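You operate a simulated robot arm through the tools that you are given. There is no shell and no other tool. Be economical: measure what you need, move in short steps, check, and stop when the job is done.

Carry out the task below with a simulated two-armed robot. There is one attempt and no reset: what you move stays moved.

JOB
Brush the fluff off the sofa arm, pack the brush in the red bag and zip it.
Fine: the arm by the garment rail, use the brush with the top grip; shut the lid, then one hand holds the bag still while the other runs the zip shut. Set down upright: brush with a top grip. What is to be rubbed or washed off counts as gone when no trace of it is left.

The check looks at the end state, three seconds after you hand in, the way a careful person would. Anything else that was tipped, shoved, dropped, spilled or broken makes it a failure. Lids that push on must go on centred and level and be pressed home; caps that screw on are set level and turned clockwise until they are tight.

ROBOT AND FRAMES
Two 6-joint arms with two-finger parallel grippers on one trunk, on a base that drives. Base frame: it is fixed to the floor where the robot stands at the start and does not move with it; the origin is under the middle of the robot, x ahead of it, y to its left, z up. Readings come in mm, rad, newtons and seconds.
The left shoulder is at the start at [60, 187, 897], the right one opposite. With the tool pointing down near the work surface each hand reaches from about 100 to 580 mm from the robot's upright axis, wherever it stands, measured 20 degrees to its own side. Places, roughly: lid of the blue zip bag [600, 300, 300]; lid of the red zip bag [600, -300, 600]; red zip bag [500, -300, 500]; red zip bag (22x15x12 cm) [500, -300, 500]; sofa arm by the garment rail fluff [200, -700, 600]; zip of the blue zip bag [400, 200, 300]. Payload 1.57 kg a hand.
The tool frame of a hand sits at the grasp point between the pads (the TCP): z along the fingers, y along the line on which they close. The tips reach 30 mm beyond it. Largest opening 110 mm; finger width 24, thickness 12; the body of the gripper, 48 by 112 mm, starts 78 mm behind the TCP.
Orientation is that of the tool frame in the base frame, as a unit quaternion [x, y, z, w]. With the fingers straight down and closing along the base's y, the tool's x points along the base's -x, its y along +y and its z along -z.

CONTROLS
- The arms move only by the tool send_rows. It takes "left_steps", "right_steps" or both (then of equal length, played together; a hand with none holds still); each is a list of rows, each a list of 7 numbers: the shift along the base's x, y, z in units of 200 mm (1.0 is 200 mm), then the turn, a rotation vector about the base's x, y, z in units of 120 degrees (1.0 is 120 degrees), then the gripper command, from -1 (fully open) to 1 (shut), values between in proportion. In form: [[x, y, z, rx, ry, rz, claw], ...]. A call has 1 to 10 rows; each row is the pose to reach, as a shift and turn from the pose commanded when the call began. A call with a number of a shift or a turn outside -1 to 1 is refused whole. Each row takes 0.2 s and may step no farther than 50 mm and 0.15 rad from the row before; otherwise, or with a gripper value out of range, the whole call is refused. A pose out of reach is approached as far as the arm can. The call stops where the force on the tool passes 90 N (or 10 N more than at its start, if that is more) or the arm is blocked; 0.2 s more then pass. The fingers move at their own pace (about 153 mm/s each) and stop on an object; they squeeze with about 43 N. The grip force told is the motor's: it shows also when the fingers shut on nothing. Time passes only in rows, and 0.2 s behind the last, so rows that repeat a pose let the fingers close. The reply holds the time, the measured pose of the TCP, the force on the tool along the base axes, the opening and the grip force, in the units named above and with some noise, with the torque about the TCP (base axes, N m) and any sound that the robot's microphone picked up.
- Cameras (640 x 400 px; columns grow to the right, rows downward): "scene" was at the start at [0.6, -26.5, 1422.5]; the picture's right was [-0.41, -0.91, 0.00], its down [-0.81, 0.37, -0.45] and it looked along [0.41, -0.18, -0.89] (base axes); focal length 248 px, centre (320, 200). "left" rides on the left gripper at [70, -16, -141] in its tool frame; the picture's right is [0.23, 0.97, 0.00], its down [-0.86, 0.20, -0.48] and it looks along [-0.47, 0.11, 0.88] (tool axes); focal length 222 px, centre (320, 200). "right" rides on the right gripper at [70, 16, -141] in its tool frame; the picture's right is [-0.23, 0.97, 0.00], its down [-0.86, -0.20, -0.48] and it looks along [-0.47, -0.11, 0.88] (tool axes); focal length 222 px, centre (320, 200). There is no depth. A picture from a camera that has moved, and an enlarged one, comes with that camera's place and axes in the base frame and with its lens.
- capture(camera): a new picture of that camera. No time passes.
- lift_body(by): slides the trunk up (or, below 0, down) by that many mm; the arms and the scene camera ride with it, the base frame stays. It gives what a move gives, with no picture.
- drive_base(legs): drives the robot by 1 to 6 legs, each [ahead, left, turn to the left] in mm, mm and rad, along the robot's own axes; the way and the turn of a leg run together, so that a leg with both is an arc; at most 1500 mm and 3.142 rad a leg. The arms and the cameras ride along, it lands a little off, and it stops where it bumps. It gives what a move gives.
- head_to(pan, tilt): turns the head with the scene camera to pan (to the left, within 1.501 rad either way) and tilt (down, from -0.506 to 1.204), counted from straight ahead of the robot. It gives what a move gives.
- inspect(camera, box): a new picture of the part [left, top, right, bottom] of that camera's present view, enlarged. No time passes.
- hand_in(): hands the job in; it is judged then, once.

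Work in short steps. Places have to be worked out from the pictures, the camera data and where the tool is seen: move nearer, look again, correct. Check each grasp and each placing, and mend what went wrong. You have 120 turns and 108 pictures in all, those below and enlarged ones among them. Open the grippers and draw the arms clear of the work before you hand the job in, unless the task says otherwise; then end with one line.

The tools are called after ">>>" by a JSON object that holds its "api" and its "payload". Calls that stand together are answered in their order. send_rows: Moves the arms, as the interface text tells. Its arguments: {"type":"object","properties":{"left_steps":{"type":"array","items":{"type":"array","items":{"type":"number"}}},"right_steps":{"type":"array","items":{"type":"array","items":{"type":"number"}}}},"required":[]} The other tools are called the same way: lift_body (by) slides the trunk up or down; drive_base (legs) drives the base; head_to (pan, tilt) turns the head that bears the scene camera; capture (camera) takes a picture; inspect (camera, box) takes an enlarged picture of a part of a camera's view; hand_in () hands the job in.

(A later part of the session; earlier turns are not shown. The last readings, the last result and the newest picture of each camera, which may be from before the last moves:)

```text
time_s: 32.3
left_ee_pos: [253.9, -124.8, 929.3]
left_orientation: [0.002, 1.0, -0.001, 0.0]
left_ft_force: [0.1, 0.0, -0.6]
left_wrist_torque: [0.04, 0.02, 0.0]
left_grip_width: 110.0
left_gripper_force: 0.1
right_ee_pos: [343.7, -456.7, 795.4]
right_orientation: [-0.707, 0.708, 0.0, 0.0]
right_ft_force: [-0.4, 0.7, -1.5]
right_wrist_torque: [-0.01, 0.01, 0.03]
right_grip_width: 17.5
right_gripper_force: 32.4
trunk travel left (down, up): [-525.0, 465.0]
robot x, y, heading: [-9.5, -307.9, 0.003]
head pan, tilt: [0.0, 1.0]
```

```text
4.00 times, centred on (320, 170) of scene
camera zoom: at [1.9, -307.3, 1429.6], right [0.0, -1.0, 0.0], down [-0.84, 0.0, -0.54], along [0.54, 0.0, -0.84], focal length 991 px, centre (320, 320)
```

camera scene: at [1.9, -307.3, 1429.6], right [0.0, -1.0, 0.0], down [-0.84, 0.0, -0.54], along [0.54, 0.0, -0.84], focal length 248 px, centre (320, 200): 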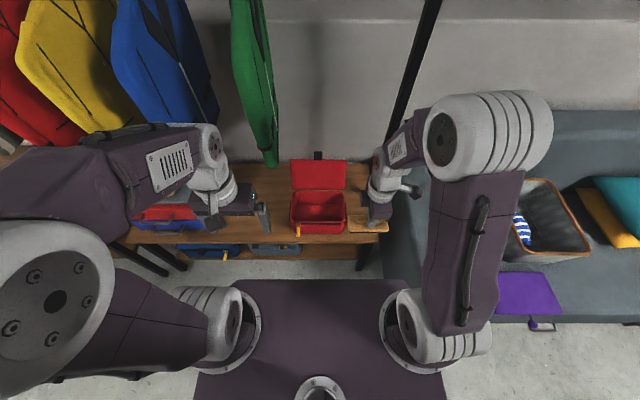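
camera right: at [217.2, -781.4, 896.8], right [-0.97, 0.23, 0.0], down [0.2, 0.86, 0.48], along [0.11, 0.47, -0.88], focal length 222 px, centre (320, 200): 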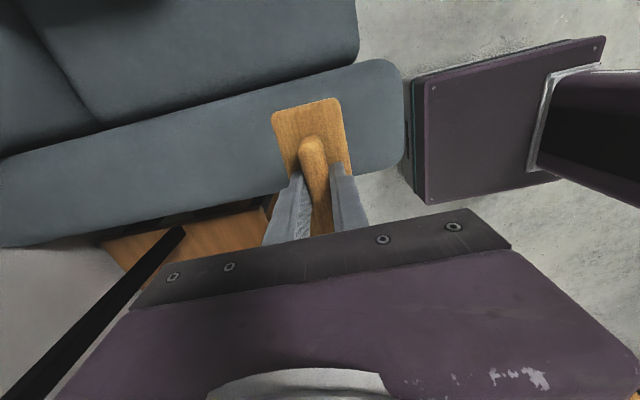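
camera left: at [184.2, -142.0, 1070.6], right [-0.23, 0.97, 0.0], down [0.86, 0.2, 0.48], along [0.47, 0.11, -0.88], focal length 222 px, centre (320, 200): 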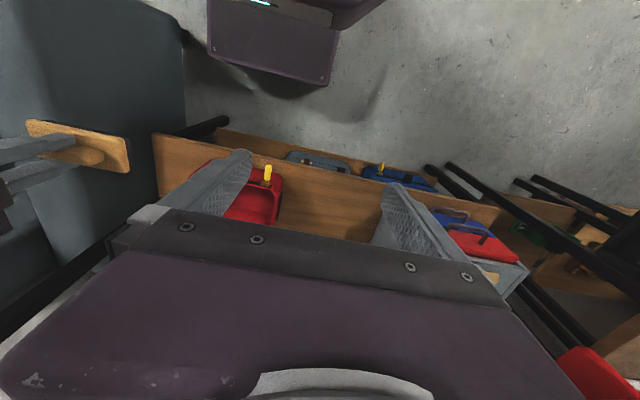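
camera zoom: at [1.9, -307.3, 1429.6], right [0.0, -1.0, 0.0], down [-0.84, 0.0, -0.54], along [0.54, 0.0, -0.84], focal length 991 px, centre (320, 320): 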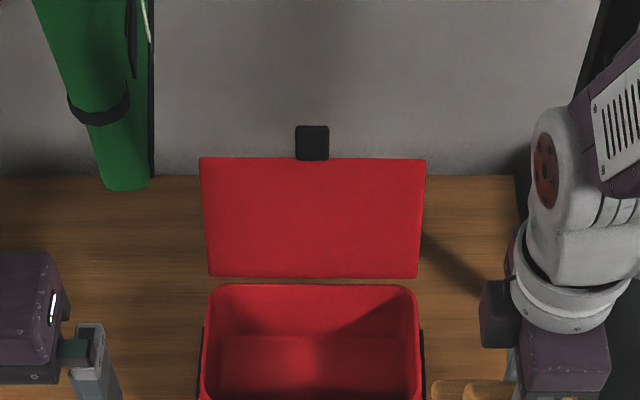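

I enlarge the front part of the bag as well.

>>> {"api": "inspect", "payload": {"camera": "scene", "box": [270, 150, 374, 250]}}

>>> {"api": "inspect", "payload": {"camera": "left", "box": [150, 120, 310, 220]}}

>>> {"api": "inspect", "payload": {"camera": "right", "box": [0, 0, 640, 400]}}

```text
4.00 times, centred on (322, 200) of scene
camera zoom: at [1.9, -307.3, 1429.6], right [0.0, -1.0, 0.0], down [-0.84, 0.0, -0.54], along [0.54, 0.0, -0.84], focal length 991 px, centre (312, 200)
```

zoom: 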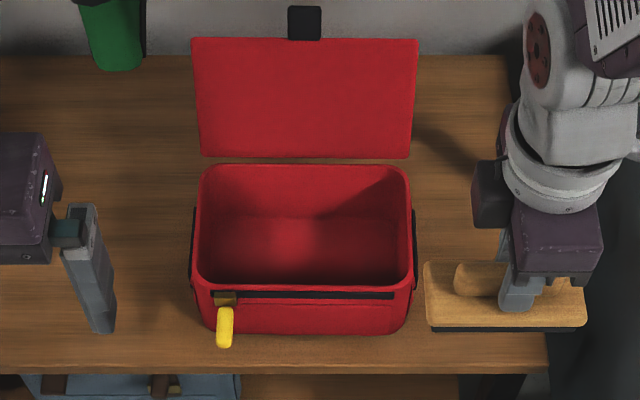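

```text
4.00 times, centred on (230, 170) of left
camera zoom: at [183.5, -142.0, 1070.7], right [-0.23, 0.97, 0.0], down [0.86, 0.2, 0.48], along [0.47, 0.11, -0.88], focal length 888 px, centre (680, 320)
```

zoom: 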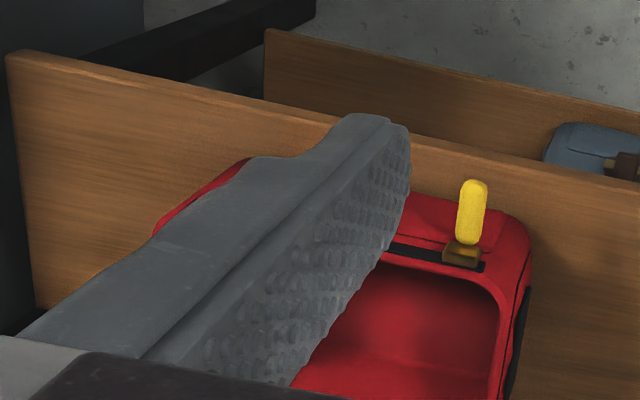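

```text
1.00 times, centred on (320, 200) of right (not enlarged: the box is as wide or as high as the picture)
camera zoom: at [329.1, -526.8, 935.9], right [-0.97, 0.23, 0.0], down [0.2, 0.85, 0.48], along [0.11, 0.47, -0.88], focal length 222 px, centre (320, 200)
```

zoom: 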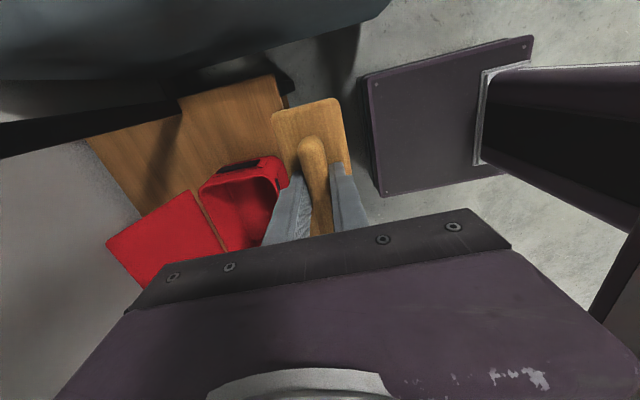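

Measured: bag rim z≈577, spanning x 447–594, y −193…−408; slider at (442,-222,562); lid stands ~70° open behind; a rail post near (604,-533) to avoid with the right elbow. I shift the base 80 mm left and bring the brush over the bag, still high.

>>> {"api": "drive_base", "payload": {"legs": [[0, 80, 0]]}}

>>> {"api": "send_rows", "payload": {"right_steps": [[0, 0, 0.1, 0, 0, 0, 1], [0.1, 0.06, 0.15, 0, 0, 0, 1], [0.25, 0.12, 0.15, 0, 0, 0, 1], [0.4, 0.19, 0.15, 0, 0, 0, 1], [0.55, 0.26, 0.15, 0, 0, 0, 1], [0.7, 0.32, 0.15, 0, 0, 0, 1]]}}

>>> {"api": "capture", "payload": {"camera": "scene"}}

```text
time_s: 33.3
left_ee_pos: [255.3, -43.6, 929.4]
left_orientation: [0.0, 1.0, -0.001, 0.0]
left_ft_force: [0.0, 0.7, -0.6]
left_wrist_torque: [-0.03, 0.02, 0.01]
left_grip_width: 109.7
left_gripper_force: 0.1
right_ee_pos: [344.9, -375.7, 795.7]
right_orientation: [-0.707, 0.707, 0.0, 0.0]
right_ft_force: [0.7, -0.1, -0.6]
right_wrist_torque: [0.0, 0.01, -0.01]
right_grip_width: 17.5
right_gripper_force: 32.0
trunk travel left (down, up): [-525.0, 465.0]
robot x, y, heading: [-15.1, -225.5, -0.002]
head pan, tilt: [0.0, 1.0]
```

```text
time_s: 34.7
left_ee_pos: [254.0, -45.1, 929.4]
left_orientation: [0.0, 1.0, 0.001, -0.001]
left_ft_force: [-0.2, 0.6, 0.1]
left_wrist_torque: [0.03, 0.06, -0.03]
left_grip_width: 109.9
left_gripper_force: 0.0
right_ee_pos: [484.4, -311.6, 824.2]
right_orientation: [-0.707, 0.707, 0.0, -0.001]
right_ft_force: [-0.2, 0.4, -1.3]
right_wrist_torque: [0.0, 0.03, 0.01]
right_grip_width: 17.1
right_gripper_force: 32.4
trunk travel left (down, up): [-525.0, 465.0]
robot x, y, heading: [-14.1, -221.0, 0.002]
head pan, tilt: [0.0, 1.0]
```

```text
70 pictures are left
camera scene: at [3.3, -226.7, 1429.6], right [0.0, -1.0, 0.0], down [-0.84, 0.0, -0.54], along [0.54, 0.0, -0.84], focal length 248 px, centre (320, 200)
```

scene: 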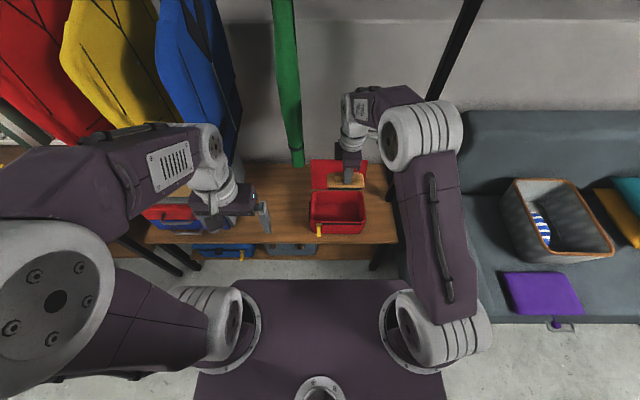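

The elbow is clear of the post. I centre over the bag at (521,-300) and descend to z≈640, then check.

>>> {"api": "send_rows", "payload": {"right_steps": [[0.1, 0.03, 0, 0, 0, 0, 1], [0.18, 0.06, 0, 0, 0, 0, 1], [0.18, 0.06, -0.2, 0, 0, 0, 1], [0.18, 0.06, -0.4, 0, 0, 0, 1], [0.18, 0.06, -0.6, 0, 0, 0, 1], [0.18, 0.06, -0.8, 0, 0, 0, 1], [0.18, 0.06, -0.85, 0, 0, 0, 1]]}}

>>> {"api": "capture", "payload": {"camera": "right"}}

>>> {"api": "inspect", "payload": {"camera": "scene", "box": [280, 140, 400, 250]}}

```text
time_s: 36.3
left_ee_pos: [254.3, -45.1, 928.9]
left_orientation: [0.001, 1.0, 0.0, 0.0]
left_ft_force: [-1.0, 0.7, -0.5]
left_wrist_torque: [0.01, -0.05, 0.0]
left_grip_width: 109.9
left_gripper_force: 0.1
right_ee_pos: [521.5, -300.0, 655.7]
right_orientation: [-0.707, 0.707, 0.0, 0.0]
right_ft_force: [-0.1, 0.6, -0.7]
right_wrist_torque: [-0.01, 0.0, -0.04]
right_grip_width: 17.4
right_gripper_force: 32.2
trunk travel left (down, up): [-525.0, 465.0]
robot x, y, heading: [-10.2, -229.2, 0.003]
head pan, tilt: [0.0, 1.0]
```

```text
69 pictures are left
camera right: at [505.6, -369.5, 796.2], right [-0.97, 0.23, 0.0], down [0.2, 0.86, 0.48], along [0.11, 0.47, -0.88], focal length 222 px, centre (320, 200)
```

right: 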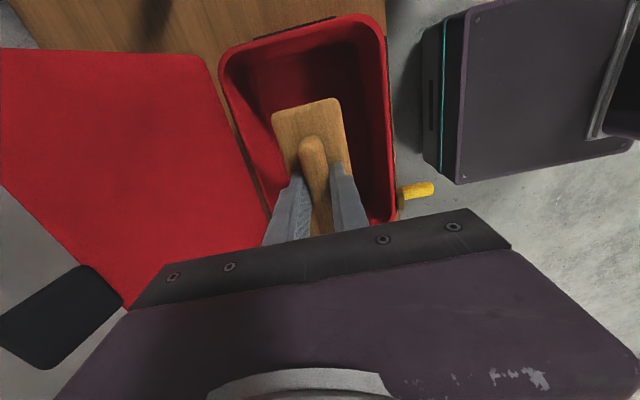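

```text
3.64 times, centred on (340, 195) of scene
camera zoom: at [2.0, -227.0, 1429.6], right [0.0, -1.0, 0.0], down [-0.84, 0.0, -0.54], along [0.54, 0.0, -0.84], focal length 901 px, centre (247, 218)
```

zoom: 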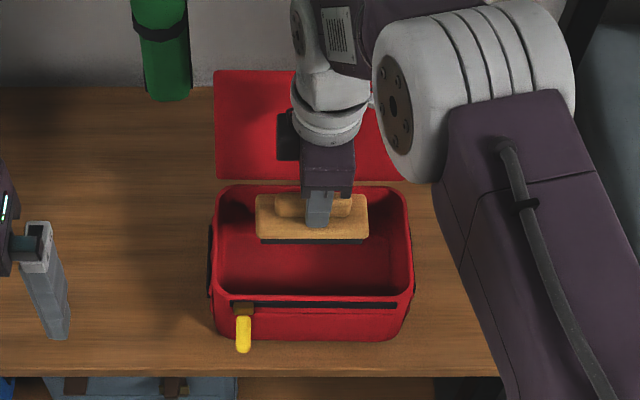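

Well centred over the opening. I lower the brush into the bag to just above its floor.

>>> {"api": "send_rows", "payload": {"right_steps": [[0, 0, -0.15, 0, 0, 0, 1], [0, 0, -0.3, 0, 0, 0, 1], [0, 0, -0.45, 0, 0, 0, 1], [0, 0, -0.55, 0, 0, 0, 1], [0, 0, -0.61, 0, 0, 0, 1]]}}

```text
time_s: 37.5
left_ee_pos: [254.2, -45.5, 929.0]
left_orientation: [0.0, 1.0, 0.0, 0.0]
left_ft_force: [0.5, -0.8, -0.8]
left_wrist_torque: [0.0, 0.0, 0.04]
left_grip_width: 110.1
left_gripper_force: 0.0
right_ee_pos: [520.5, -299.9, 533.3]
right_orientation: [0.708, -0.707, 0.0, 0.0]
right_ft_force: [0.3, -0.2, -1.1]
right_wrist_torque: [-0.01, 0.02, -0.01]
right_grip_width: 17.3
right_gripper_force: 32.1
trunk travel left (down, up): [-525.0, 465.0]
robot x, y, heading: [-12.2, -226.5, -0.001]
head pan, tilt: [0.0, 1.0]
```

Free so far; I go down in 3 mm steps until contact.

>>> {"api": "send_rows", "payload": {"right_steps": [[0, 0, -0.015, 0, 0, 0, 1], [0, 0, -0.03, 0, 0, 0, 1], [0, 0, -0.03, 0, 0, 0, 1]]}}

```text
time_s: 38.3
left_ee_pos: [253.8, -45.6, 929.2]
left_orientation: [0.0, 1.0, 0.0, 0.0]
left_ft_force: [0.2, 0.3, -0.6]
left_wrist_torque: [-0.01, 0.0, 0.0]
left_grip_width: 110.0
left_gripper_force: 0.0
right_ee_pos: [520.2, -300.4, 527.5]
right_orientation: [-0.707, 0.707, 0.001, 0.001]
right_ft_force: [0.3, 0.5, -0.9]
right_wrist_torque: [0.0, 0.02, 0.01]
right_grip_width: 17.2
right_gripper_force: 32.0
trunk travel left (down, up): [-525.0, 465.0]
robot x, y, heading: [-10.8, -223.6, 0.003]
head pan, tilt: [0.0, 1.0]
```

>>> {"api": "send_rows", "payload": {"right_steps": [[0, 0, -0.015, 0, 0, 0, 1], [0, 0, -0.022, 0, 0, 0, 1], [0, 0, -0.022, 0, 0, 0, 1]]}}

```text
time_s: 39.1
left_ee_pos: [252.2, -46.2, 930.2]
left_orientation: [-0.001, 1.0, -0.001, 0.002]
left_ft_force: [0.0, 0.6, -0.8]
left_wrist_torque: [0.01, -0.02, -0.01]
left_grip_width: 109.8
left_gripper_force: 0.0
right_ee_pos: [521.1, -299.9, 525.7]
right_orientation: [0.707, -0.707, 0.002, -0.002]
right_ft_force: [-1.5, -0.8, 25.6]
right_wrist_torque: [-0.36, 0.38, 0.02]
right_grip_width: 17.4
right_gripper_force: 32.2
trunk travel left (down, up): [-525.0, 465.0]
robot x, y, heading: [-12.2, -226.4, -0.003]
head pan, tilt: [0.0, 1.0]
```

The brush stands on the bag floor. I open moderately and withdraw straight up.

>>> {"api": "send_rows", "payload": {"right_steps": [[0, 0, 0.01, 0, 0, 0, 0.7], [0, 0, 0.01, 0, 0, 0, 0.4], [0, 0, 0.01, 0, 0, 0, 0.3], [0, 0, 0.1, 0, 0, 0, 0.3], [0, 0, 0.3, 0, 0, 0, 0.3], [0, 0, 0.5, 0, 0, 0, 0.3], [0, 0, 0.7, 0, 0, 0, 0.3], [0, 0, 0.9, 0, 0, 0, 0.3], [0, 0, 1.0, 0, 0, 0, 0.3]]}}

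>>> {"api": "capture", "payload": {"camera": "right"}}

```text
time_s: 41.1
left_ee_pos: [253.9, -45.2, 929.2]
left_orientation: [0.001, 1.0, 0.001, 0.0]
left_ft_force: [-0.5, -0.1, 0.3]
left_wrist_torque: [0.02, -0.01, 0.0]
left_grip_width: 110.0
left_gripper_force: 0.0
right_ee_pos: [519.2, -300.6, 723.0]
right_orientation: [-0.707, 0.707, 0.001, -0.001]
right_ft_force: [0.2, 0.1, 1.1]
right_wrist_torque: [0.03, -0.01, 0.0]
right_grip_width: 38.6
right_gripper_force: 0.1
trunk travel left (down, up): [-525.0, 465.0]
robot x, y, heading: [-11.7, -224.1, 0.001]
head pan, tilt: [0.0, 1.0]
```

```text
67 pictures are left
camera right: at [505.0, -370.6, 863.8], right [-0.97, 0.23, 0.0], down [0.2, 0.86, 0.48], along [0.11, 0.47, -0.88], focal length 222 px, centre (320, 200)
```

right: 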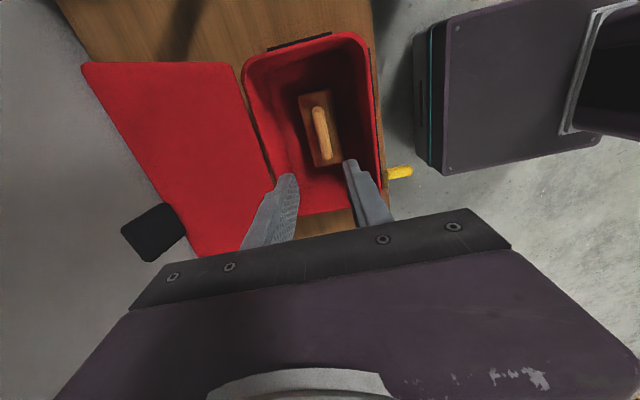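

The brush stands upright in the bag. The green garment hangs close by, so before the lid I raise the right hand and look with the head less tilted to judge clearances.

>>> {"api": "head_to", "payload": {"pan": 0.0, "tilt": 0.6}}

>>> {"api": "capture", "payload": {"camera": "scene"}}

>>> {"api": "capture", "payload": {"camera": "left"}}

```text
time_s: 42.0
left_ee_pos: [253.9, -45.2, 929.6]
left_orientation: [0.0, 1.0, 0.0, 0.0]
left_ft_force: [-0.3, 1.1, 0.7]
left_wrist_torque: [0.01, -0.01, 0.01]
left_grip_width: 110.1
left_gripper_force: 0.1
right_ee_pos: [521.8, -301.1, 721.8]
right_orientation: [-0.707, 0.708, 0.0, 0.0]
right_ft_force: [0.1, -0.2, -0.1]
right_wrist_torque: [0.0, 0.02, 0.0]
right_grip_width: 38.4
right_gripper_force: 0.1
trunk travel left (down, up): [-525.0, 465.0]
robot x, y, heading: [-16.7, -229.4, -0.003]
head pan, tilt: [0.0, 0.6]
```

```text
66 pictures are left
camera scene: at [20.7, -227.0, 1461.6], right [0.0, -1.0, 0.0], down [-0.57, 0.0, -0.82], along [0.82, 0.0, -0.57], focal length 248 px, centre (320, 200)
```

scene: 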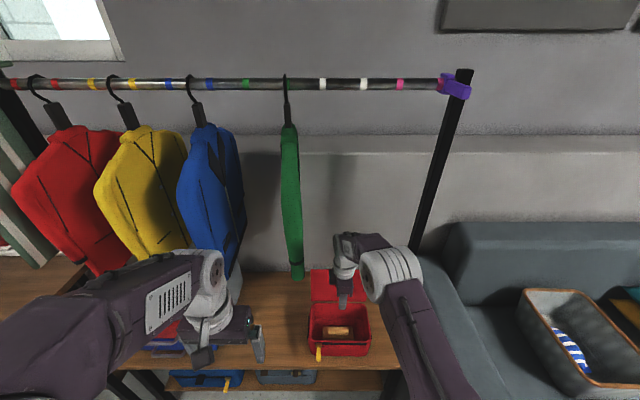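

```text
65 pictures are left
camera left: at [183.5, -61.6, 1070.7], right [-0.23, 0.97, 0.0], down [0.86, 0.2, 0.48], along [0.47, 0.11, -0.88], focal length 222 px, centre (320, 200)
```

left: 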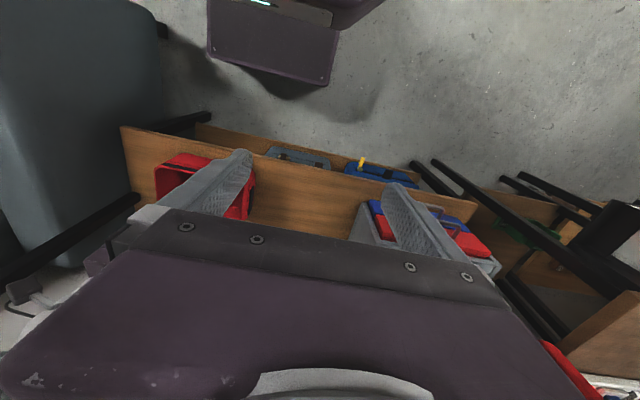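

Rail garment bottom is near (≥565, −145, ~720), so I use the right hand for the lid at y≈−350, away from it. First I raise the hand and turn it back by 90°, closing the fingers.

>>> {"api": "send_rows", "payload": {"right_steps": [[0, 0, 0.15, 0, 0, -0.07, 0.6], [0, 0, 0.3, 0, 0, -0.14, 1], [0, 0, 0.45, 0, 0, -0.21, 1], [-0.1, 0, 0.5, 0, 0, -0.28, 1], [-0.2, 0, 0.5, 0, 0, -0.35, 1], [-0.3, 0, 0.5, 0, 0, -0.42, 1], [-0.3, 0, 0.5, 0, 0, -0.49, 1], [-0.3, -0.1, 0.5, 0, 0, -0.56, 1], [-0.3, -0.2, 0.5, 0, 0, -0.63, 1], [-0.3, -0.25, 0.5, 0, 0, -0.7, 1]]}}

>>> {"api": "drive_base", "payload": {"legs": [[60, 0, 0]]}}

>>> {"api": "send_rows", "payload": {"right_steps": [[0, 0, 0, 0, 0, -0.05, 1], [0, 0, 0, 0, 0, -0.05, 1]]}}

>>> {"api": "send_rows", "payload": {"right_steps": [[0, 0, 0, 0, -0.06, 0, 1], [0, 0, 0, 0, -0.12, 0, 1], [0, 0, 0, 0, -0.18, 0, 1], [0.1, 0, 0, 0, -0.25, 0, 1], [0.2, 0, 0, 0, -0.25, 0, 1]]}}

>>> {"api": "capture", "payload": {"camera": "right"}}

>>> {"api": "capture", "payload": {"camera": "scene"}}

```text
time_s: 44.2
left_ee_pos: [253.5, -46.2, 928.8]
left_orientation: [0.0, 1.0, 0.001, 0.0]
left_ft_force: [-0.3, 0.8, 0.6]
left_wrist_torque: [0.01, 0.0, 0.01]
left_grip_width: 110.1
left_gripper_force: 0.0
right_ee_pos: [461.6, -350.6, 821.6]
right_orientation: [-0.05, 0.999, 0.0, 0.0]
right_ft_force: [-0.4, -1.1, 0.2]
right_wrist_torque: [0.02, 0.04, 0.01]
right_grip_width: 0.2
right_gripper_force: 21.8
trunk travel left (down, up): [-525.0, 465.0]
robot x, y, heading: [-8.9, -227.5, -0.005]
head pan, tilt: [0.0, 0.6]
```

```text
time_s: 45.2
left_ee_pos: [314.3, -44.8, 929.3]
left_orientation: [0.0, 1.0, 0.0, -0.001]
left_ft_force: [0.7, -0.7, -0.7]
left_wrist_torque: [-0.02, 0.05, -0.01]
left_grip_width: 109.8
left_gripper_force: 0.0
right_ee_pos: [521.8, -351.1, 821.3]
right_orientation: [-0.051, 0.999, 0.0, -0.001]
right_ft_force: [0.2, -0.1, -0.1]
right_wrist_torque: [0.03, 0.04, -0.02]
right_grip_width: 0.0
right_gripper_force: 21.5
trunk travel left (down, up): [-525.0, 465.0]
robot x, y, heading: [47.6, -228.6, 0.001]
head pan, tilt: [0.0, 0.6]
```

```text
time_s: 45.8
left_ee_pos: [315.3, -45.8, 929.3]
left_orientation: [0.001, 1.0, 0.0, 0.0]
left_ft_force: [-0.4, -0.7, 0.3]
left_wrist_torque: [0.0, 0.02, 0.0]
left_grip_width: 110.0
left_gripper_force: 0.1
right_ee_pos: [522.1, -351.3, 821.5]
right_orientation: [0.0, 1.0, 0.0, 0.0]
right_ft_force: [-0.5, -0.1, -0.1]
right_wrist_torque: [0.01, 0.04, 0.01]
right_grip_width: 0.0
right_gripper_force: 21.3
trunk travel left (down, up): [-525.0, 465.0]
robot x, y, heading: [47.6, -227.0, 0.001]
head pan, tilt: [0.0, 0.6]
```

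```text
time_s: 47.0
left_ee_pos: [314.4, -45.8, 929.6]
left_orientation: [0.001, 1.0, 0.0, -0.001]
left_ft_force: [-0.4, 0.8, -0.6]
left_wrist_torque: [0.0, 0.02, 0.0]
left_grip_width: 110.1
left_gripper_force: 0.1
right_ee_pos: [561.1, -350.3, 821.8]
right_orientation: [0.001, 0.966, 0.001, 0.258]
right_ft_force: [0.3, 0.6, -0.2]
right_wrist_torque: [-0.01, 0.02, 0.0]
right_grip_width: 0.0
right_gripper_force: 21.5
right hand out of reach, approached as far as the arm can: row 4
trunk travel left (down, up): [-525.0, 465.0]
robot x, y, heading: [50.0, -226.1, -0.001]
head pan, tilt: [0.0, 0.6]
```

```text
64 pictures are left
camera right: at [431.3, -334.7, 909.4], right [0.2, 0.97, 0.12], down [0.5, -0.2, 0.84], along [0.84, -0.11, -0.53], focal length 222 px, centre (320, 200)
```

right: 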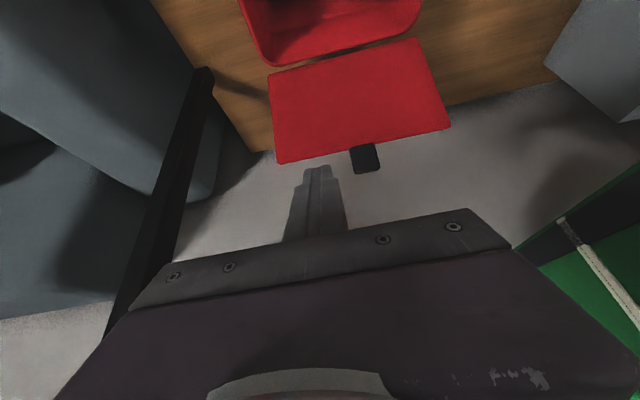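

```text
63 pictures are left
camera scene: at [81.3, -227.1, 1461.6], right [0.0, -1.0, 0.0], down [-0.57, 0.0, -0.82], along [0.82, 0.0, -0.57], focal length 248 px, centre (320, 200)
```

scene: 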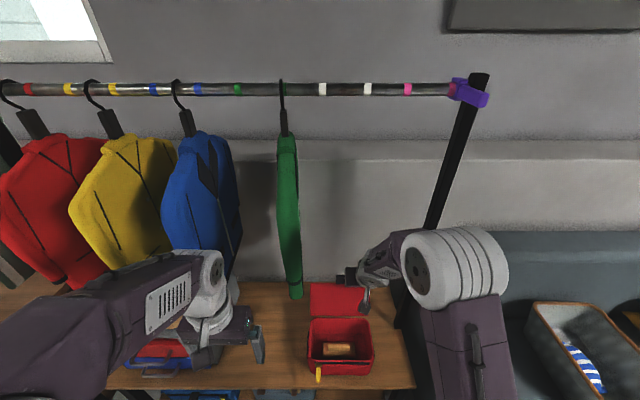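

With this tilt the elbow gets close to the rail post. Better: pinch the black tab (33 mm wide, around (645,-306,732)) by its sides with the tool tilted more, so the elbow stays back. I pull back, shift to y=−306 and tilt to 60°.

>>> {"api": "send_rows", "payload": {"right_steps": [[-0.15, 0.05, 0, 0, 0, 0, 0.5], [-0.3, 0.12, 0, 0, 0, 0, 0.1], [-0.35, 0.22, 0, 0, -0.05, 0, -0.1], [-0.35, 0.22, 0, 0, -0.1, 0, -0.1], [-0.35, 0.22, 0, 0, -0.15, 0, -0.1], [-0.35, 0.22, 0, 0, -0.2, 0, -0.1], [-0.35, 0.22, 0, 0, -0.25, 0, -0.1], [-0.35, 0.22, 0, 0, -0.25, 0, -0.1]]}}

>>> {"api": "capture", "payload": {"camera": "scene"}}

>>> {"api": "capture", "payload": {"camera": "right"}}

```text
time_s: 48.8
left_ee_pos: [313.0, -44.7, 928.6]
left_orientation: [0.001, 1.0, 0.0, 0.0]
left_ft_force: [0.2, 0.1, -0.3]
left_wrist_torque: [0.01, 0.02, -0.02]
left_grip_width: 109.7
left_gripper_force: 0.1
right_ee_pos: [499.6, -291.3, 881.2]
right_orientation: [0.0, 0.867, -0.003, 0.498]
right_ft_force: [-0.5, 0.2, 0.3]
right_wrist_torque: [-0.03, 0.0, 0.01]
right_grip_width: 60.4
right_gripper_force: 0.0
right hand out of reach, approached as far as the arm can: row 5, 6, 7, 8
trunk travel left (down, up): [-525.0, 465.0]
robot x, y, heading: [47.0, -227.3, -0.001]
head pan, tilt: [0.0, 0.6]
```

```text
62 pictures are left
camera scene: at [80.1, -227.3, 1461.6], right [0.0, -1.0, 0.0], down [-0.56, 0.0, -0.83], along [0.83, 0.0, -0.56], focal length 248 px, centre (320, 200)
```

scene: 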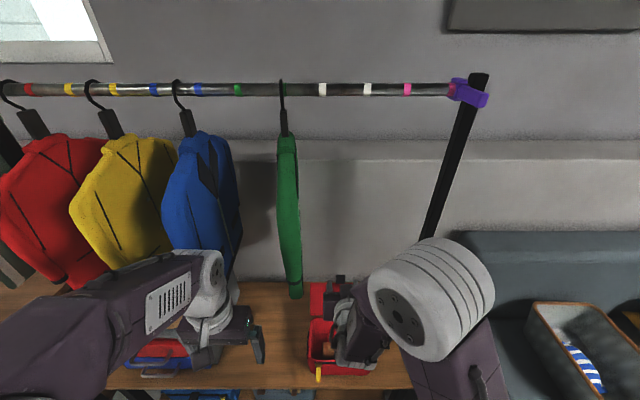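

```text
61 pictures are left
camera right: at [343.3, -274.2, 892.0], right [0.12, 0.97, 0.19], down [0.02, -0.19, 0.98], along [0.99, -0.11, -0.04], focal length 222 px, centre (320, 200)
```

right: 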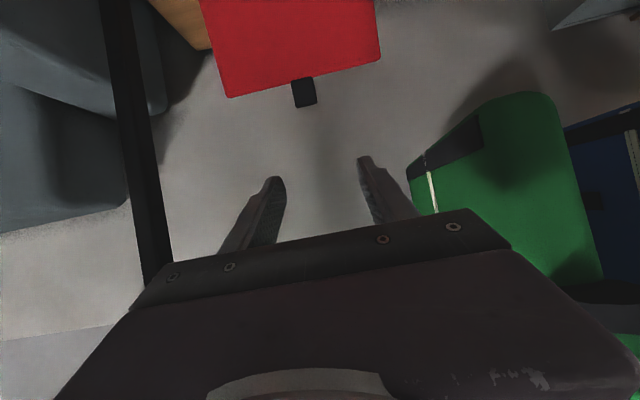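

Too close-in for that pose, but it should solve farther forward; elbow is now well clear of the post. I move to the pre-grasp point (562,-306,783) on the approach axis.

>>> {"api": "send_rows", "payload": {"right_steps": [[0.12, 0, 0, 0, 0, 0, -0.1], [0.24, 0, 0, 0, 0, 0, -0.1], [0.355, 0, -0.1, 0, 0, 0, -0.1], [0.355, 0, -0.195, 0, 0, 0, -0.1]]}}

>>> {"api": "capture", "payload": {"camera": "scene"}}

>>> {"api": "capture", "payload": {"camera": "right"}}

```text
time_s: 49.8
left_ee_pos: [313.9, -44.2, 929.7]
left_orientation: [0.0, 1.0, 0.0, 0.0]
left_ft_force: [0.1, 0.4, 0.4]
left_wrist_torque: [0.0, 0.02, 0.0]
left_grip_width: 110.2
left_gripper_force: 0.1
right_ee_pos: [574.1, -290.4, 844.0]
right_orientation: [0.0, 0.867, -0.004, 0.499]
right_ft_force: [0.2, 0.9, 0.5]
right_wrist_torque: [0.02, 0.0, 0.01]
right_grip_width: 60.5
right_gripper_force: 0.0
trunk travel left (down, up): [-525.0, 465.0]
robot x, y, heading: [47.0, -223.8, 0.002]
head pan, tilt: [0.0, 0.6]
```

```text
60 pictures are left
camera scene: at [80.1, -226.9, 1461.7], right [0.0, -1.0, 0.0], down [-0.56, 0.0, -0.83], along [0.83, 0.0, -0.56], focal length 248 px, centre (320, 200)
```

scene: 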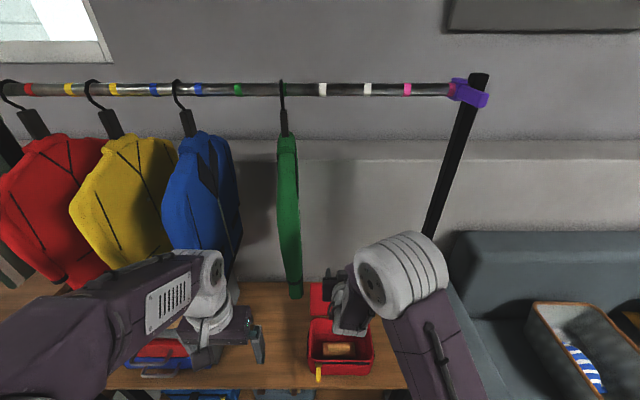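

```text
59 pictures are left
camera right: at [416.6, -273.6, 854.6], right [0.12, 0.97, 0.19], down [0.02, -0.19, 0.98], along [0.99, -0.11, -0.04], focal length 222 px, centre (320, 200)
```

right: 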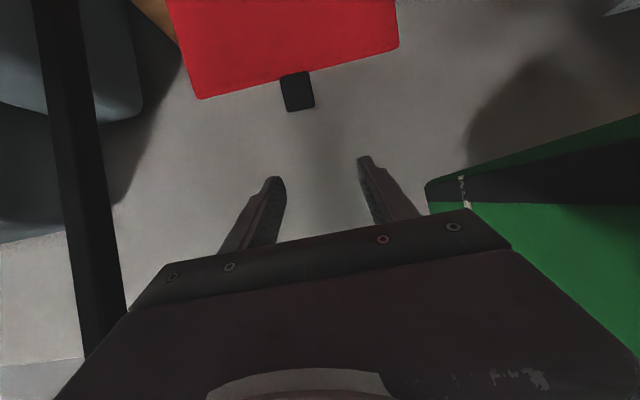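

Tab centre at (648,-301,733). I line up on the approach axis and advance halfway.

>>> {"api": "send_rows", "payload": {"right_steps": [[-0.02, -0.055, -0.15, 0, 0, 0, -0.1], [-0.02, -0.055, -0.33, 0, 0, 0, -0.1], [0.12, -0.055, -0.41, 0, 0, 0, -0.1], [0.2, -0.055, -0.46, 0, 0, 0, -0.1]]}}

>>> {"api": "capture", "payload": {"camera": "right"}}

>>> {"api": "inspect", "payload": {"camera": "scene", "box": [270, 220, 430, 390]}}

```text
time_s: 50.8
left_ee_pos: [312.4, -45.4, 928.8]
left_orientation: [0.001, 1.0, 0.0, 0.0]
left_ft_force: [0.3, -0.8, -0.3]
left_wrist_torque: [-0.03, -0.01, 0.0]
left_grip_width: 109.8
left_gripper_force: 0.1
right_ee_pos: [633.1, -286.8, 764.0]
right_orientation: [-0.002, 0.868, -0.011, 0.496]
right_ft_force: [0.0, -0.3, 0.0]
right_wrist_torque: [0.04, 0.02, 0.01]
right_grip_width: 60.7
right_gripper_force: 0.0
right hand out of reach, approached as far as the arm can: row 1, 2, 3, 4
trunk travel left (down, up): [-525.0, 465.0]
robot x, y, heading: [50.1, -227.4, 0.007]
head pan, tilt: [0.0, 0.6]
```

```text
58 pictures are left
camera right: at [475.4, -269.7, 774.3], right [0.12, 0.98, 0.18], down [0.02, -0.18, 0.98], along [0.99, -0.12, -0.04], focal length 222 px, centre (320, 200)
```

right: 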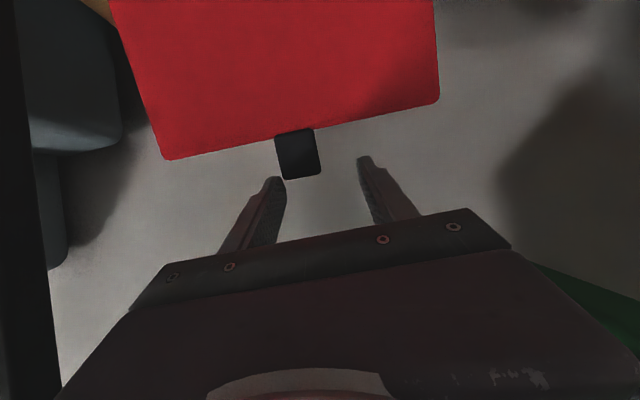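

```text
2.35 times, centred on (350, 305) of scene
camera zoom: at [80.8, -227.0, 1461.6], right [0.0, -1.0, 0.0], down [-0.57, 0.0, -0.82], along [0.82, 0.0, -0.57], focal length 583 px, centre (249, -47)
```

zoom: 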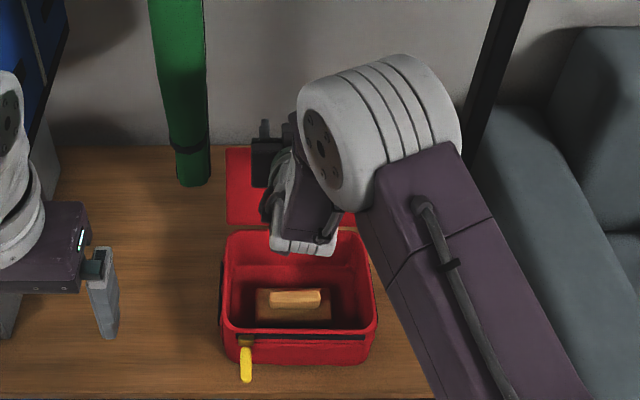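

The arm is folded too much here to reach; I back the base by 120 mm so it can extend, then approach again.

>>> {"api": "drive_base", "payload": {"legs": [[-120, 0, 0]]}}

>>> {"api": "send_rows", "payload": {"right_steps": [[0.1, -0.03, 0.07, 0, 0, 0, -0.1], [0.2, -0.06, 0.07, 0, 0, 0, -0.1], [0.29, -0.07, 0.07, 0, 0, 0, -0.1]]}}

>>> {"api": "capture", "payload": {"camera": "right"}}

```text
time_s: 52.0
left_ee_pos: [193.5, -45.4, 928.9]
left_orientation: [0.001, 1.0, 0.0, 0.0]
left_ft_force: [0.6, 0.1, -0.2]
left_wrist_torque: [0.01, -0.02, 0.02]
left_grip_width: 109.8
left_gripper_force: 0.1
right_ee_pos: [509.5, -287.6, 764.8]
right_orientation: [-0.002, 0.868, -0.01, 0.497]
right_ft_force: [-0.1, -0.3, 0.2]
right_wrist_torque: [-0.04, -0.04, -0.01]
right_grip_width: 60.4
right_gripper_force: 0.2
trunk travel left (down, up): [-525.0, 465.0]
robot x, y, heading: [-73.4, -224.0, -0.003]
head pan, tilt: [0.0, 0.6]
```

```text
time_s: 52.8
left_ee_pos: [194.5, -45.7, 929.1]
left_orientation: [0.002, 1.0, 0.0, -0.001]
left_ft_force: [-0.5, 0.2, 0.0]
left_wrist_torque: [0.02, -0.01, -0.01]
left_grip_width: 110.0
left_gripper_force: 0.0
right_ee_pos: [568.8, -301.5, 779.0]
right_orientation: [-0.001, 0.868, -0.012, 0.497]
right_ft_force: [0.3, -0.9, 0.1]
right_wrist_torque: [0.03, -0.01, -0.02]
right_grip_width: 60.5
right_gripper_force: 0.1
trunk travel left (down, up): [-525.0, 465.0]
robot x, y, heading: [-70.0, -228.4, -0.006]
head pan, tilt: [0.0, 0.6]
```

```text
56 pictures are left
camera right: at [413.0, -284.3, 788.5], right [0.12, 0.98, 0.18], down [0.02, -0.18, 0.98], along [0.99, -0.12, -0.04], focal length 222 px, centre (320, 200)
```

right: 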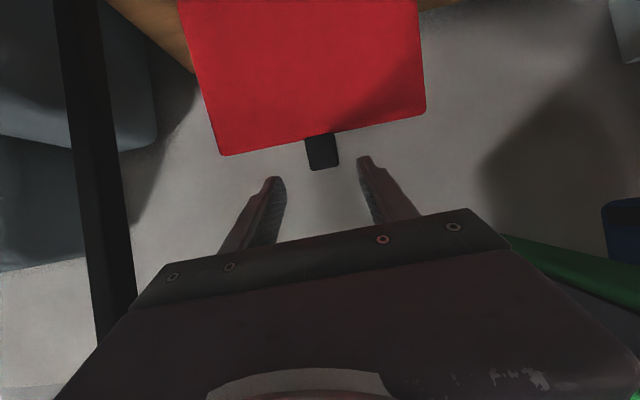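

Now aligned: the tab lies midway between the fingers. I advance along the tool axis onto it.

>>> {"api": "send_rows", "payload": {"right_steps": [[0.15, 0, -0.09, 0, 0, 0, -0.1], [0.3, 0, -0.17, 0, 0, 0, -0.1], [0.39, 0, -0.225, 0, 0, 0, -0.1]]}}

>>> {"api": "capture", "payload": {"camera": "right"}}

```text
time_s: 53.6
left_ee_pos: [194.4, -45.5, 929.9]
left_orientation: [0.002, 1.0, 0.0, 0.001]
left_ft_force: [-0.8, -0.1, 0.4]
left_wrist_torque: [0.0, -0.02, -0.01]
left_grip_width: 110.2
left_gripper_force: 0.1
right_ee_pos: [646.6, -300.9, 731.7]
right_orientation: [-0.001, 0.868, -0.011, 0.496]
right_ft_force: [0.2, -0.5, -0.5]
right_wrist_torque: [0.02, -0.01, 0.04]
right_grip_width: 60.4
right_gripper_force: 0.1
trunk travel left (down, up): [-525.0, 465.0]
robot x, y, heading: [-69.3, -227.2, -0.003]
head pan, tilt: [0.0, 0.6]
```

```text
55 pictures are left
camera right: at [491.1, -283.6, 742.6], right [0.12, 0.98, 0.18], down [0.02, -0.18, 0.98], along [0.99, -0.12, -0.04], focal length 222 px, centre (320, 200)
```

right: 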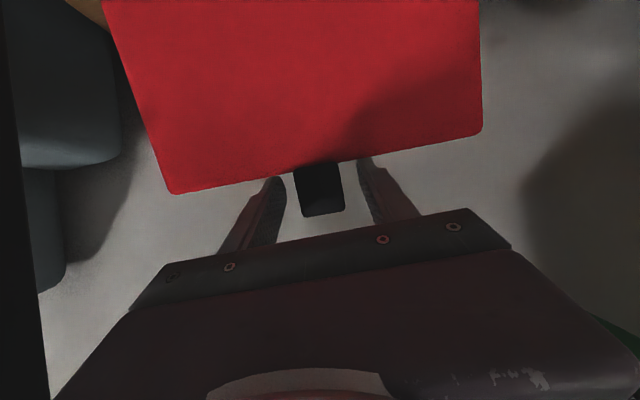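

The tab sits between the fingers. I close on it.

>>> {"api": "send_rows", "payload": {"right_steps": [[0, 0, 0, 0, 0, 0, 0.3], [0, 0, 0, 0, 0, 0, 0.6], [0, 0, 0, 0, 0, 0, 0.8], [0, 0, 0, 0, 0, 0, 0.8]]}}

>>> {"api": "capture", "payload": {"camera": "right"}}

```text
time_s: 54.6
left_ee_pos: [193.5, -45.1, 929.5]
left_orientation: [0.001, 1.0, 0.001, 0.0]
left_ft_force: [-0.6, -0.2, -0.6]
left_wrist_torque: [0.02, 0.02, 0.0]
left_grip_width: 110.1
left_gripper_force: 0.0
right_ee_pos: [646.2, -300.5, 732.5]
right_orientation: [0.0, 0.868, -0.011, 0.496]
right_ft_force: [0.2, 2.2, 0.0]
right_wrist_torque: [1.08, -0.03, -0.31]
right_grip_width: 31.4
right_gripper_force: 40.3
trunk travel left (down, up): [-525.0, 465.0]
robot x, y, heading: [-71.2, -226.4, -0.004]
head pan, tilt: [0.0, 0.6]
```

```text
54 pictures are left
camera right: at [490.6, -283.2, 743.0], right [0.12, 0.98, 0.18], down [0.02, -0.18, 0.98], along [0.99, -0.12, -0.04], focal length 222 px, centre (320, 200)
```

right: 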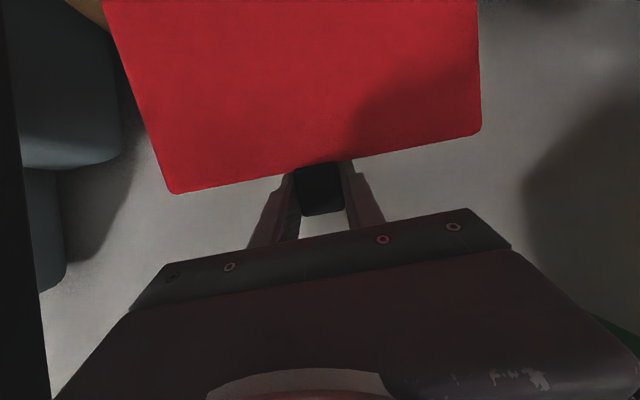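

Tab firmly held (31 mm, 40 N). I swing it forward along an arc about the hinge (597,577), rotating the tool with the lid.

>>> {"api": "send_rows", "payload": {"right_steps": [[-0.1105, 0, 0.0265, 0, 0.0667, 0, 0.8], [-0.2235, 0, 0.037, 0, 0.1333, 0, 0.8], [-0.3375, 0, 0.0325, 0, 0.2, 0, 0.8], [-0.449, 0, 0.0115, 0, 0.2667, 0, 0.8], [-0.557, 0, -0.0245, 0, 0.3333, 0, 0.8]]}}

>>> {"api": "capture", "payload": {"camera": "right"}}

>>> {"api": "inspect", "payload": {"camera": "scene", "box": [270, 220, 430, 390]}}

```text
time_s: 55.8
left_ee_pos: [194.5, -44.5, 928.7]
left_orientation: [0.001, 1.0, 0.0, -0.001]
left_ft_force: [-0.5, -1.2, 0.2]
left_wrist_torque: [0.01, -0.03, 0.01]
left_grip_width: 110.1
left_gripper_force: 0.2
right_ee_pos: [534.9, -301.2, 726.8]
right_orientation: [-0.005, 0.985, -0.01, 0.169]
right_ft_force: [-0.9, 0.1, -4.4]
right_wrist_torque: [-0.02, -0.98, 0.0]
right_grip_width: 31.4
right_gripper_force: 40.7
right hand out of reach, approached as far as the arm can: row 3
trunk travel left (down, up): [-525.0, 465.0]
robot x, y, heading: [-74.9, -225.6, -0.002]
head pan, tilt: [0.0, 0.6]
```

```text
53 pictures are left
camera right: at [423.7, -283.6, 837.0], right [0.21, 0.98, 0.06], down [0.65, -0.18, 0.74], along [0.73, -0.12, -0.67], focal length 222 px, centre (320, 200)
```

right: 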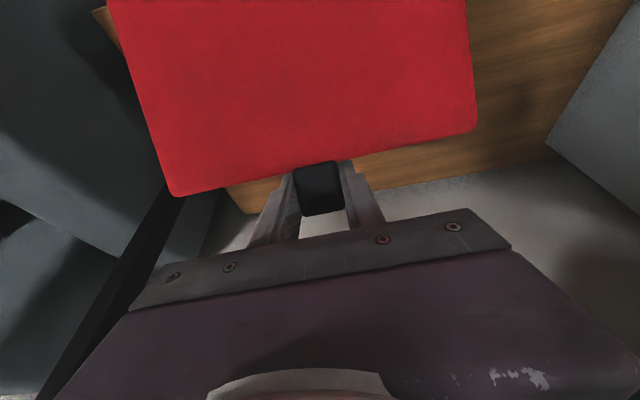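

```text
2.35 times, centred on (350, 305) of scene
camera zoom: at [-39.3, -226.9, 1461.6], right [0.0, -1.0, 0.0], down [-0.57, 0.0, -0.82], along [0.82, 0.0, -0.57], focal length 583 px, centre (249, -47)
```

zoom: 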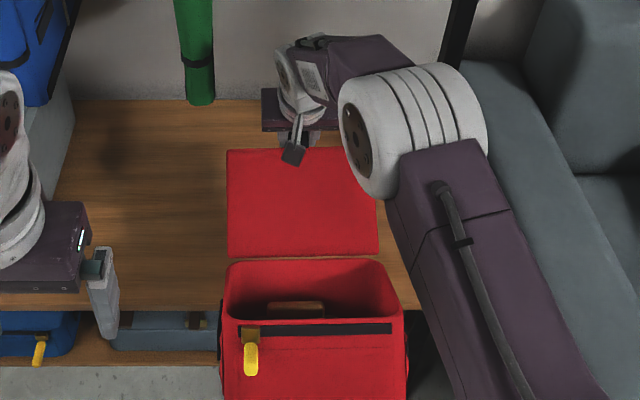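

The lid follows. I continue the arc to about 160°, keeping the tool near vertical at the end.

>>> {"api": "send_rows", "payload": {"right_steps": [[-0.1015, 0, -0.051, 0, 0.0667, 0, 0.8], [-0.1955, 0, -0.115, 0, 0.1333, 0, 0.8], [-0.279, 0, -0.192, 0, 0.2, 0, 0.8], [-0.3515, 0, -0.28, 0, 0.2, 0, 0.8], [-0.411, 0, -0.3765, 0, 0.2, 0, 0.8], [-0.456, 0, -0.481, 0, 0.2, 0, 0.8]]}}

>>> {"api": "capture", "payload": {"camera": "right"}}

>>> {"api": "inspect", "payload": {"camera": "scene", "box": [270, 220, 430, 390]}}

```text
time_s: 57.2
left_ee_pos: [194.1, -46.4, 928.9]
left_orientation: [0.0, 1.0, 0.0, 0.0]
left_ft_force: [-0.7, 0.1, 0.8]
left_wrist_torque: [0.02, 0.0, -0.04]
left_grip_width: 110.0
left_gripper_force: 0.0
right_ee_pos: [443.5, -300.9, 632.1]
right_orientation: [-0.006, 0.999, -0.009, -0.04]
right_ft_force: [0.0, -0.8, -4.4]
right_wrist_torque: [-0.01, -1.07, 0.02]
right_grip_width: 31.9
right_gripper_force: 40.9
trunk travel left (down, up): [-525.0, 465.0]
robot x, y, heading: [-73.4, -227.9, -0.002]
head pan, tilt: [0.0, 0.6]
```

```text
51 pictures are left
camera right: at [386.2, -283.8, 777.0], right [0.21, 0.98, -0.03], down [0.89, -0.18, 0.41], along [0.4, -0.12, -0.91], focal length 222 px, centre (320, 200)
```

right: 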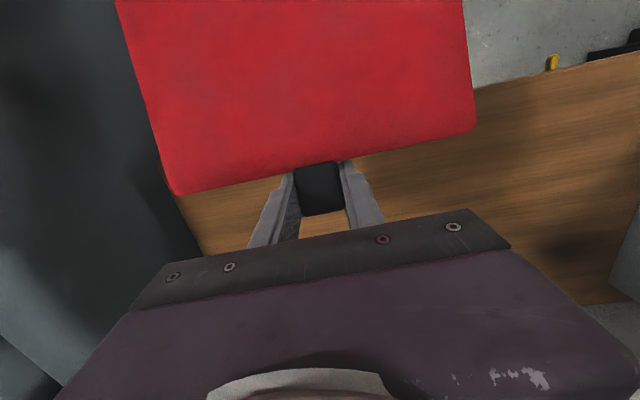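

```text
2.35 times, centred on (350, 305) of scene
camera zoom: at [-39.7, -227.1, 1461.6], right [0.0, -1.0, 0.0], down [-0.57, 0.0, -0.82], along [0.82, 0.0, -0.57], focal length 583 px, centre (249, -47)
```

zoom: 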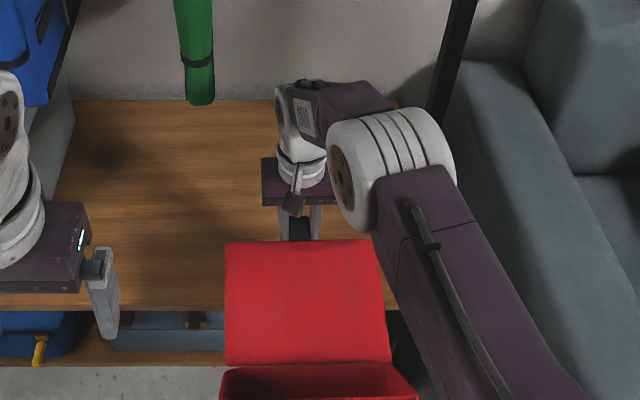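

Something is off: force −4.4 N and the unchanged lid-hand relation indicate the tool turned the wrong way and the whole bag was lifted by its lid. Before anything else I look down at the bag's current state.

>>> {"api": "head_to", "payload": {"pan": 0.0, "tilt": 1.1}}

>>> {"api": "capture", "payload": {"camera": "scene"}}

>>> {"api": "capture", "payload": {"camera": "left"}}

```text
time_s: 58.1
left_ee_pos: [192.9, -45.4, 928.3]
left_orientation: [0.0, 1.0, 0.0, 0.001]
left_ft_force: [-0.3, 0.1, -0.1]
left_wrist_torque: [0.0, -0.02, -0.02]
left_grip_width: 109.7
left_gripper_force: 0.1
right_ee_pos: [444.1, -300.0, 632.5]
right_orientation: [-0.007, 0.999, -0.009, -0.039]
right_ft_force: [-0.5, -0.3, -4.9]
right_wrist_torque: [0.02, -1.07, 0.01]
right_grip_width: 31.5
right_gripper_force: 40.1
trunk travel left (down, up): [-525.0, 465.0]
robot x, y, heading: [-73.2, -226.3, -0.001]
head pan, tilt: [0.0, 1.1]
```

```text
49 pictures are left
camera scene: at [-64.9, -227.0, 1423.0], right [0.0, -1.0, 0.0], down [-0.89, 0.0, -0.45], along [0.45, 0.0, -0.89], focal length 248 px, centre (320, 200)
```

scene: 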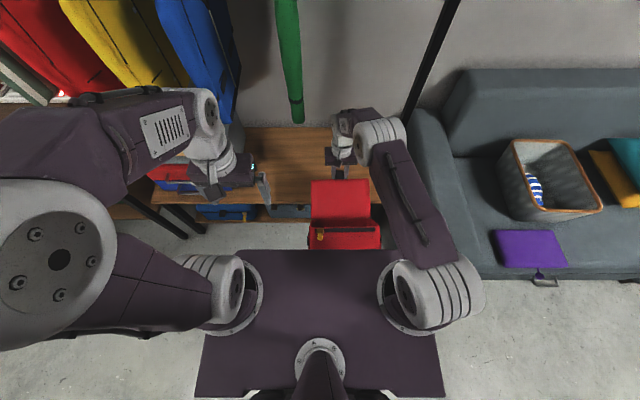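

```text
48 pictures are left
camera left: at [123.1, -61.9, 1070.6], right [-0.23, 0.97, 0.0], down [0.86, 0.2, 0.48], along [0.47, 0.11, -0.88], focal length 222 px, centre (320, 200)
```

left: 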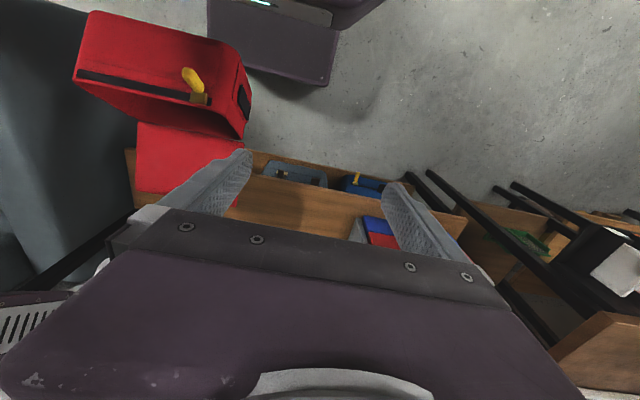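

The bag is tipped, opening forward-up, so the brush should still be inside. I replay the path exactly backwards, first to the halfway pose.

>>> {"api": "send_rows", "payload": {"right_steps": [[0.045, 0, 0.1045, 0, 0, 0, 0.8], [0.1045, 0, 0.201, 0, 0, 0, 0.8], [0.177, 0, 0.289, 0, 0, 0, 0.8], [0.2605, 0, 0.366, 0, -0.0667, 0, 0.8], [0.3545, 0, 0.43, 0, -0.1333, 0, 0.8], [0.456, 0, 0.481, 0, -0.2, 0, 0.8]]}}

>>> {"api": "send_rows", "payload": {"right_steps": [[0.108, 0, 0.036, 0, -0.0667, 0, 0.8], [0.2195, 0, 0.057, 0, -0.1333, 0, 0.8], [0.3335, 0, 0.0615, 0, -0.2, 0, 0.8], [0.39, 0, 0.06, 0, -0.2333, 0, 0.8], [0.4465, 0, 0.056, 0, -0.2667, 0, 0.8]]}}

>>> {"api": "capture", "payload": {"camera": "scene"}}

>>> {"api": "capture", "payload": {"camera": "right"}}

```text
time_s: 59.5
left_ee_pos: [194.0, -44.2, 927.3]
left_orientation: [0.001, 1.0, -0.001, 0.0]
left_ft_force: [-0.2, 0.3, -1.0]
left_wrist_torque: [0.0, 0.03, 0.02]
left_grip_width: 109.9
left_gripper_force: 0.1
right_ee_pos: [535.4, -301.7, 728.1]
right_orientation: [-0.004, 0.985, -0.011, 0.17]
right_ft_force: [0.5, -0.5, -5.4]
right_wrist_torque: [-0.01, -0.94, 0.03]
right_grip_width: 31.6
right_gripper_force: 40.2
trunk travel left (down, up): [-525.0, 465.0]
robot x, y, heading: [-69.9, -228.2, -0.002]
head pan, tilt: [0.0, 1.1]
```

```text
time_s: 60.7
left_ee_pos: [193.9, -45.5, 929.5]
left_orientation: [0.001, 1.0, 0.0, 0.0]
left_ft_force: [-0.3, -0.3, 0.2]
left_wrist_torque: [0.02, -0.03, -0.02]
left_grip_width: 110.1
left_gripper_force: 0.0
right_ee_pos: [624.9, -300.5, 738.9]
right_orientation: [-0.002, 0.901, -0.011, 0.433]
right_ft_force: [-0.3, 0.2, -5.2]
right_wrist_torque: [-0.02, -0.51, 0.02]
right_grip_width: 31.6
right_gripper_force: 40.2
right hand out of reach, approached as far as the arm can: row 3, 4
trunk travel left (down, up): [-525.0, 465.0]
robot x, y, heading: [-71.4, -228.3, 0.004]
head pan, tilt: [0.0, 1.1]
```

```text
47 pictures are left
camera scene: at [-63.8, -227.0, 1423.0], right [0.0, -1.0, 0.0], down [-0.89, 0.0, -0.45], along [0.45, 0.0, -0.89], focal length 248 px, centre (320, 200)
```

scene: 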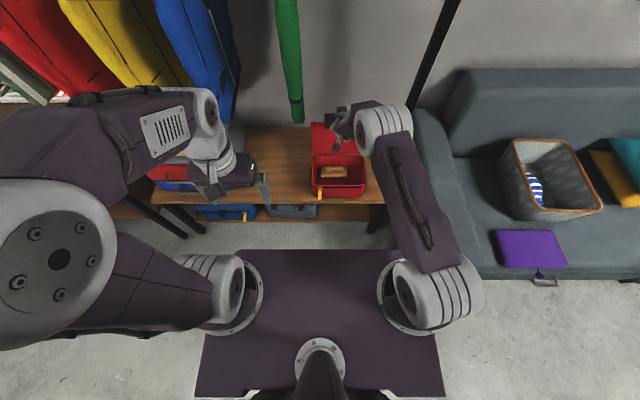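

```text
46 pictures are left
camera right: at [472.1, -283.5, 770.4], right [0.15, 0.98, 0.16], down [0.16, -0.18, 0.97], along [0.98, -0.12, -0.18], focal length 222 px, centre (320, 200)
```

right: 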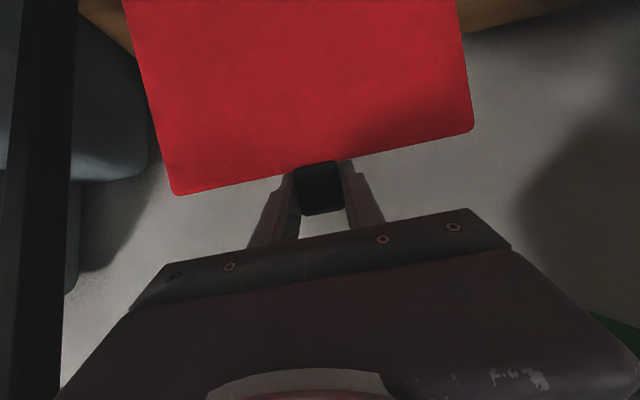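

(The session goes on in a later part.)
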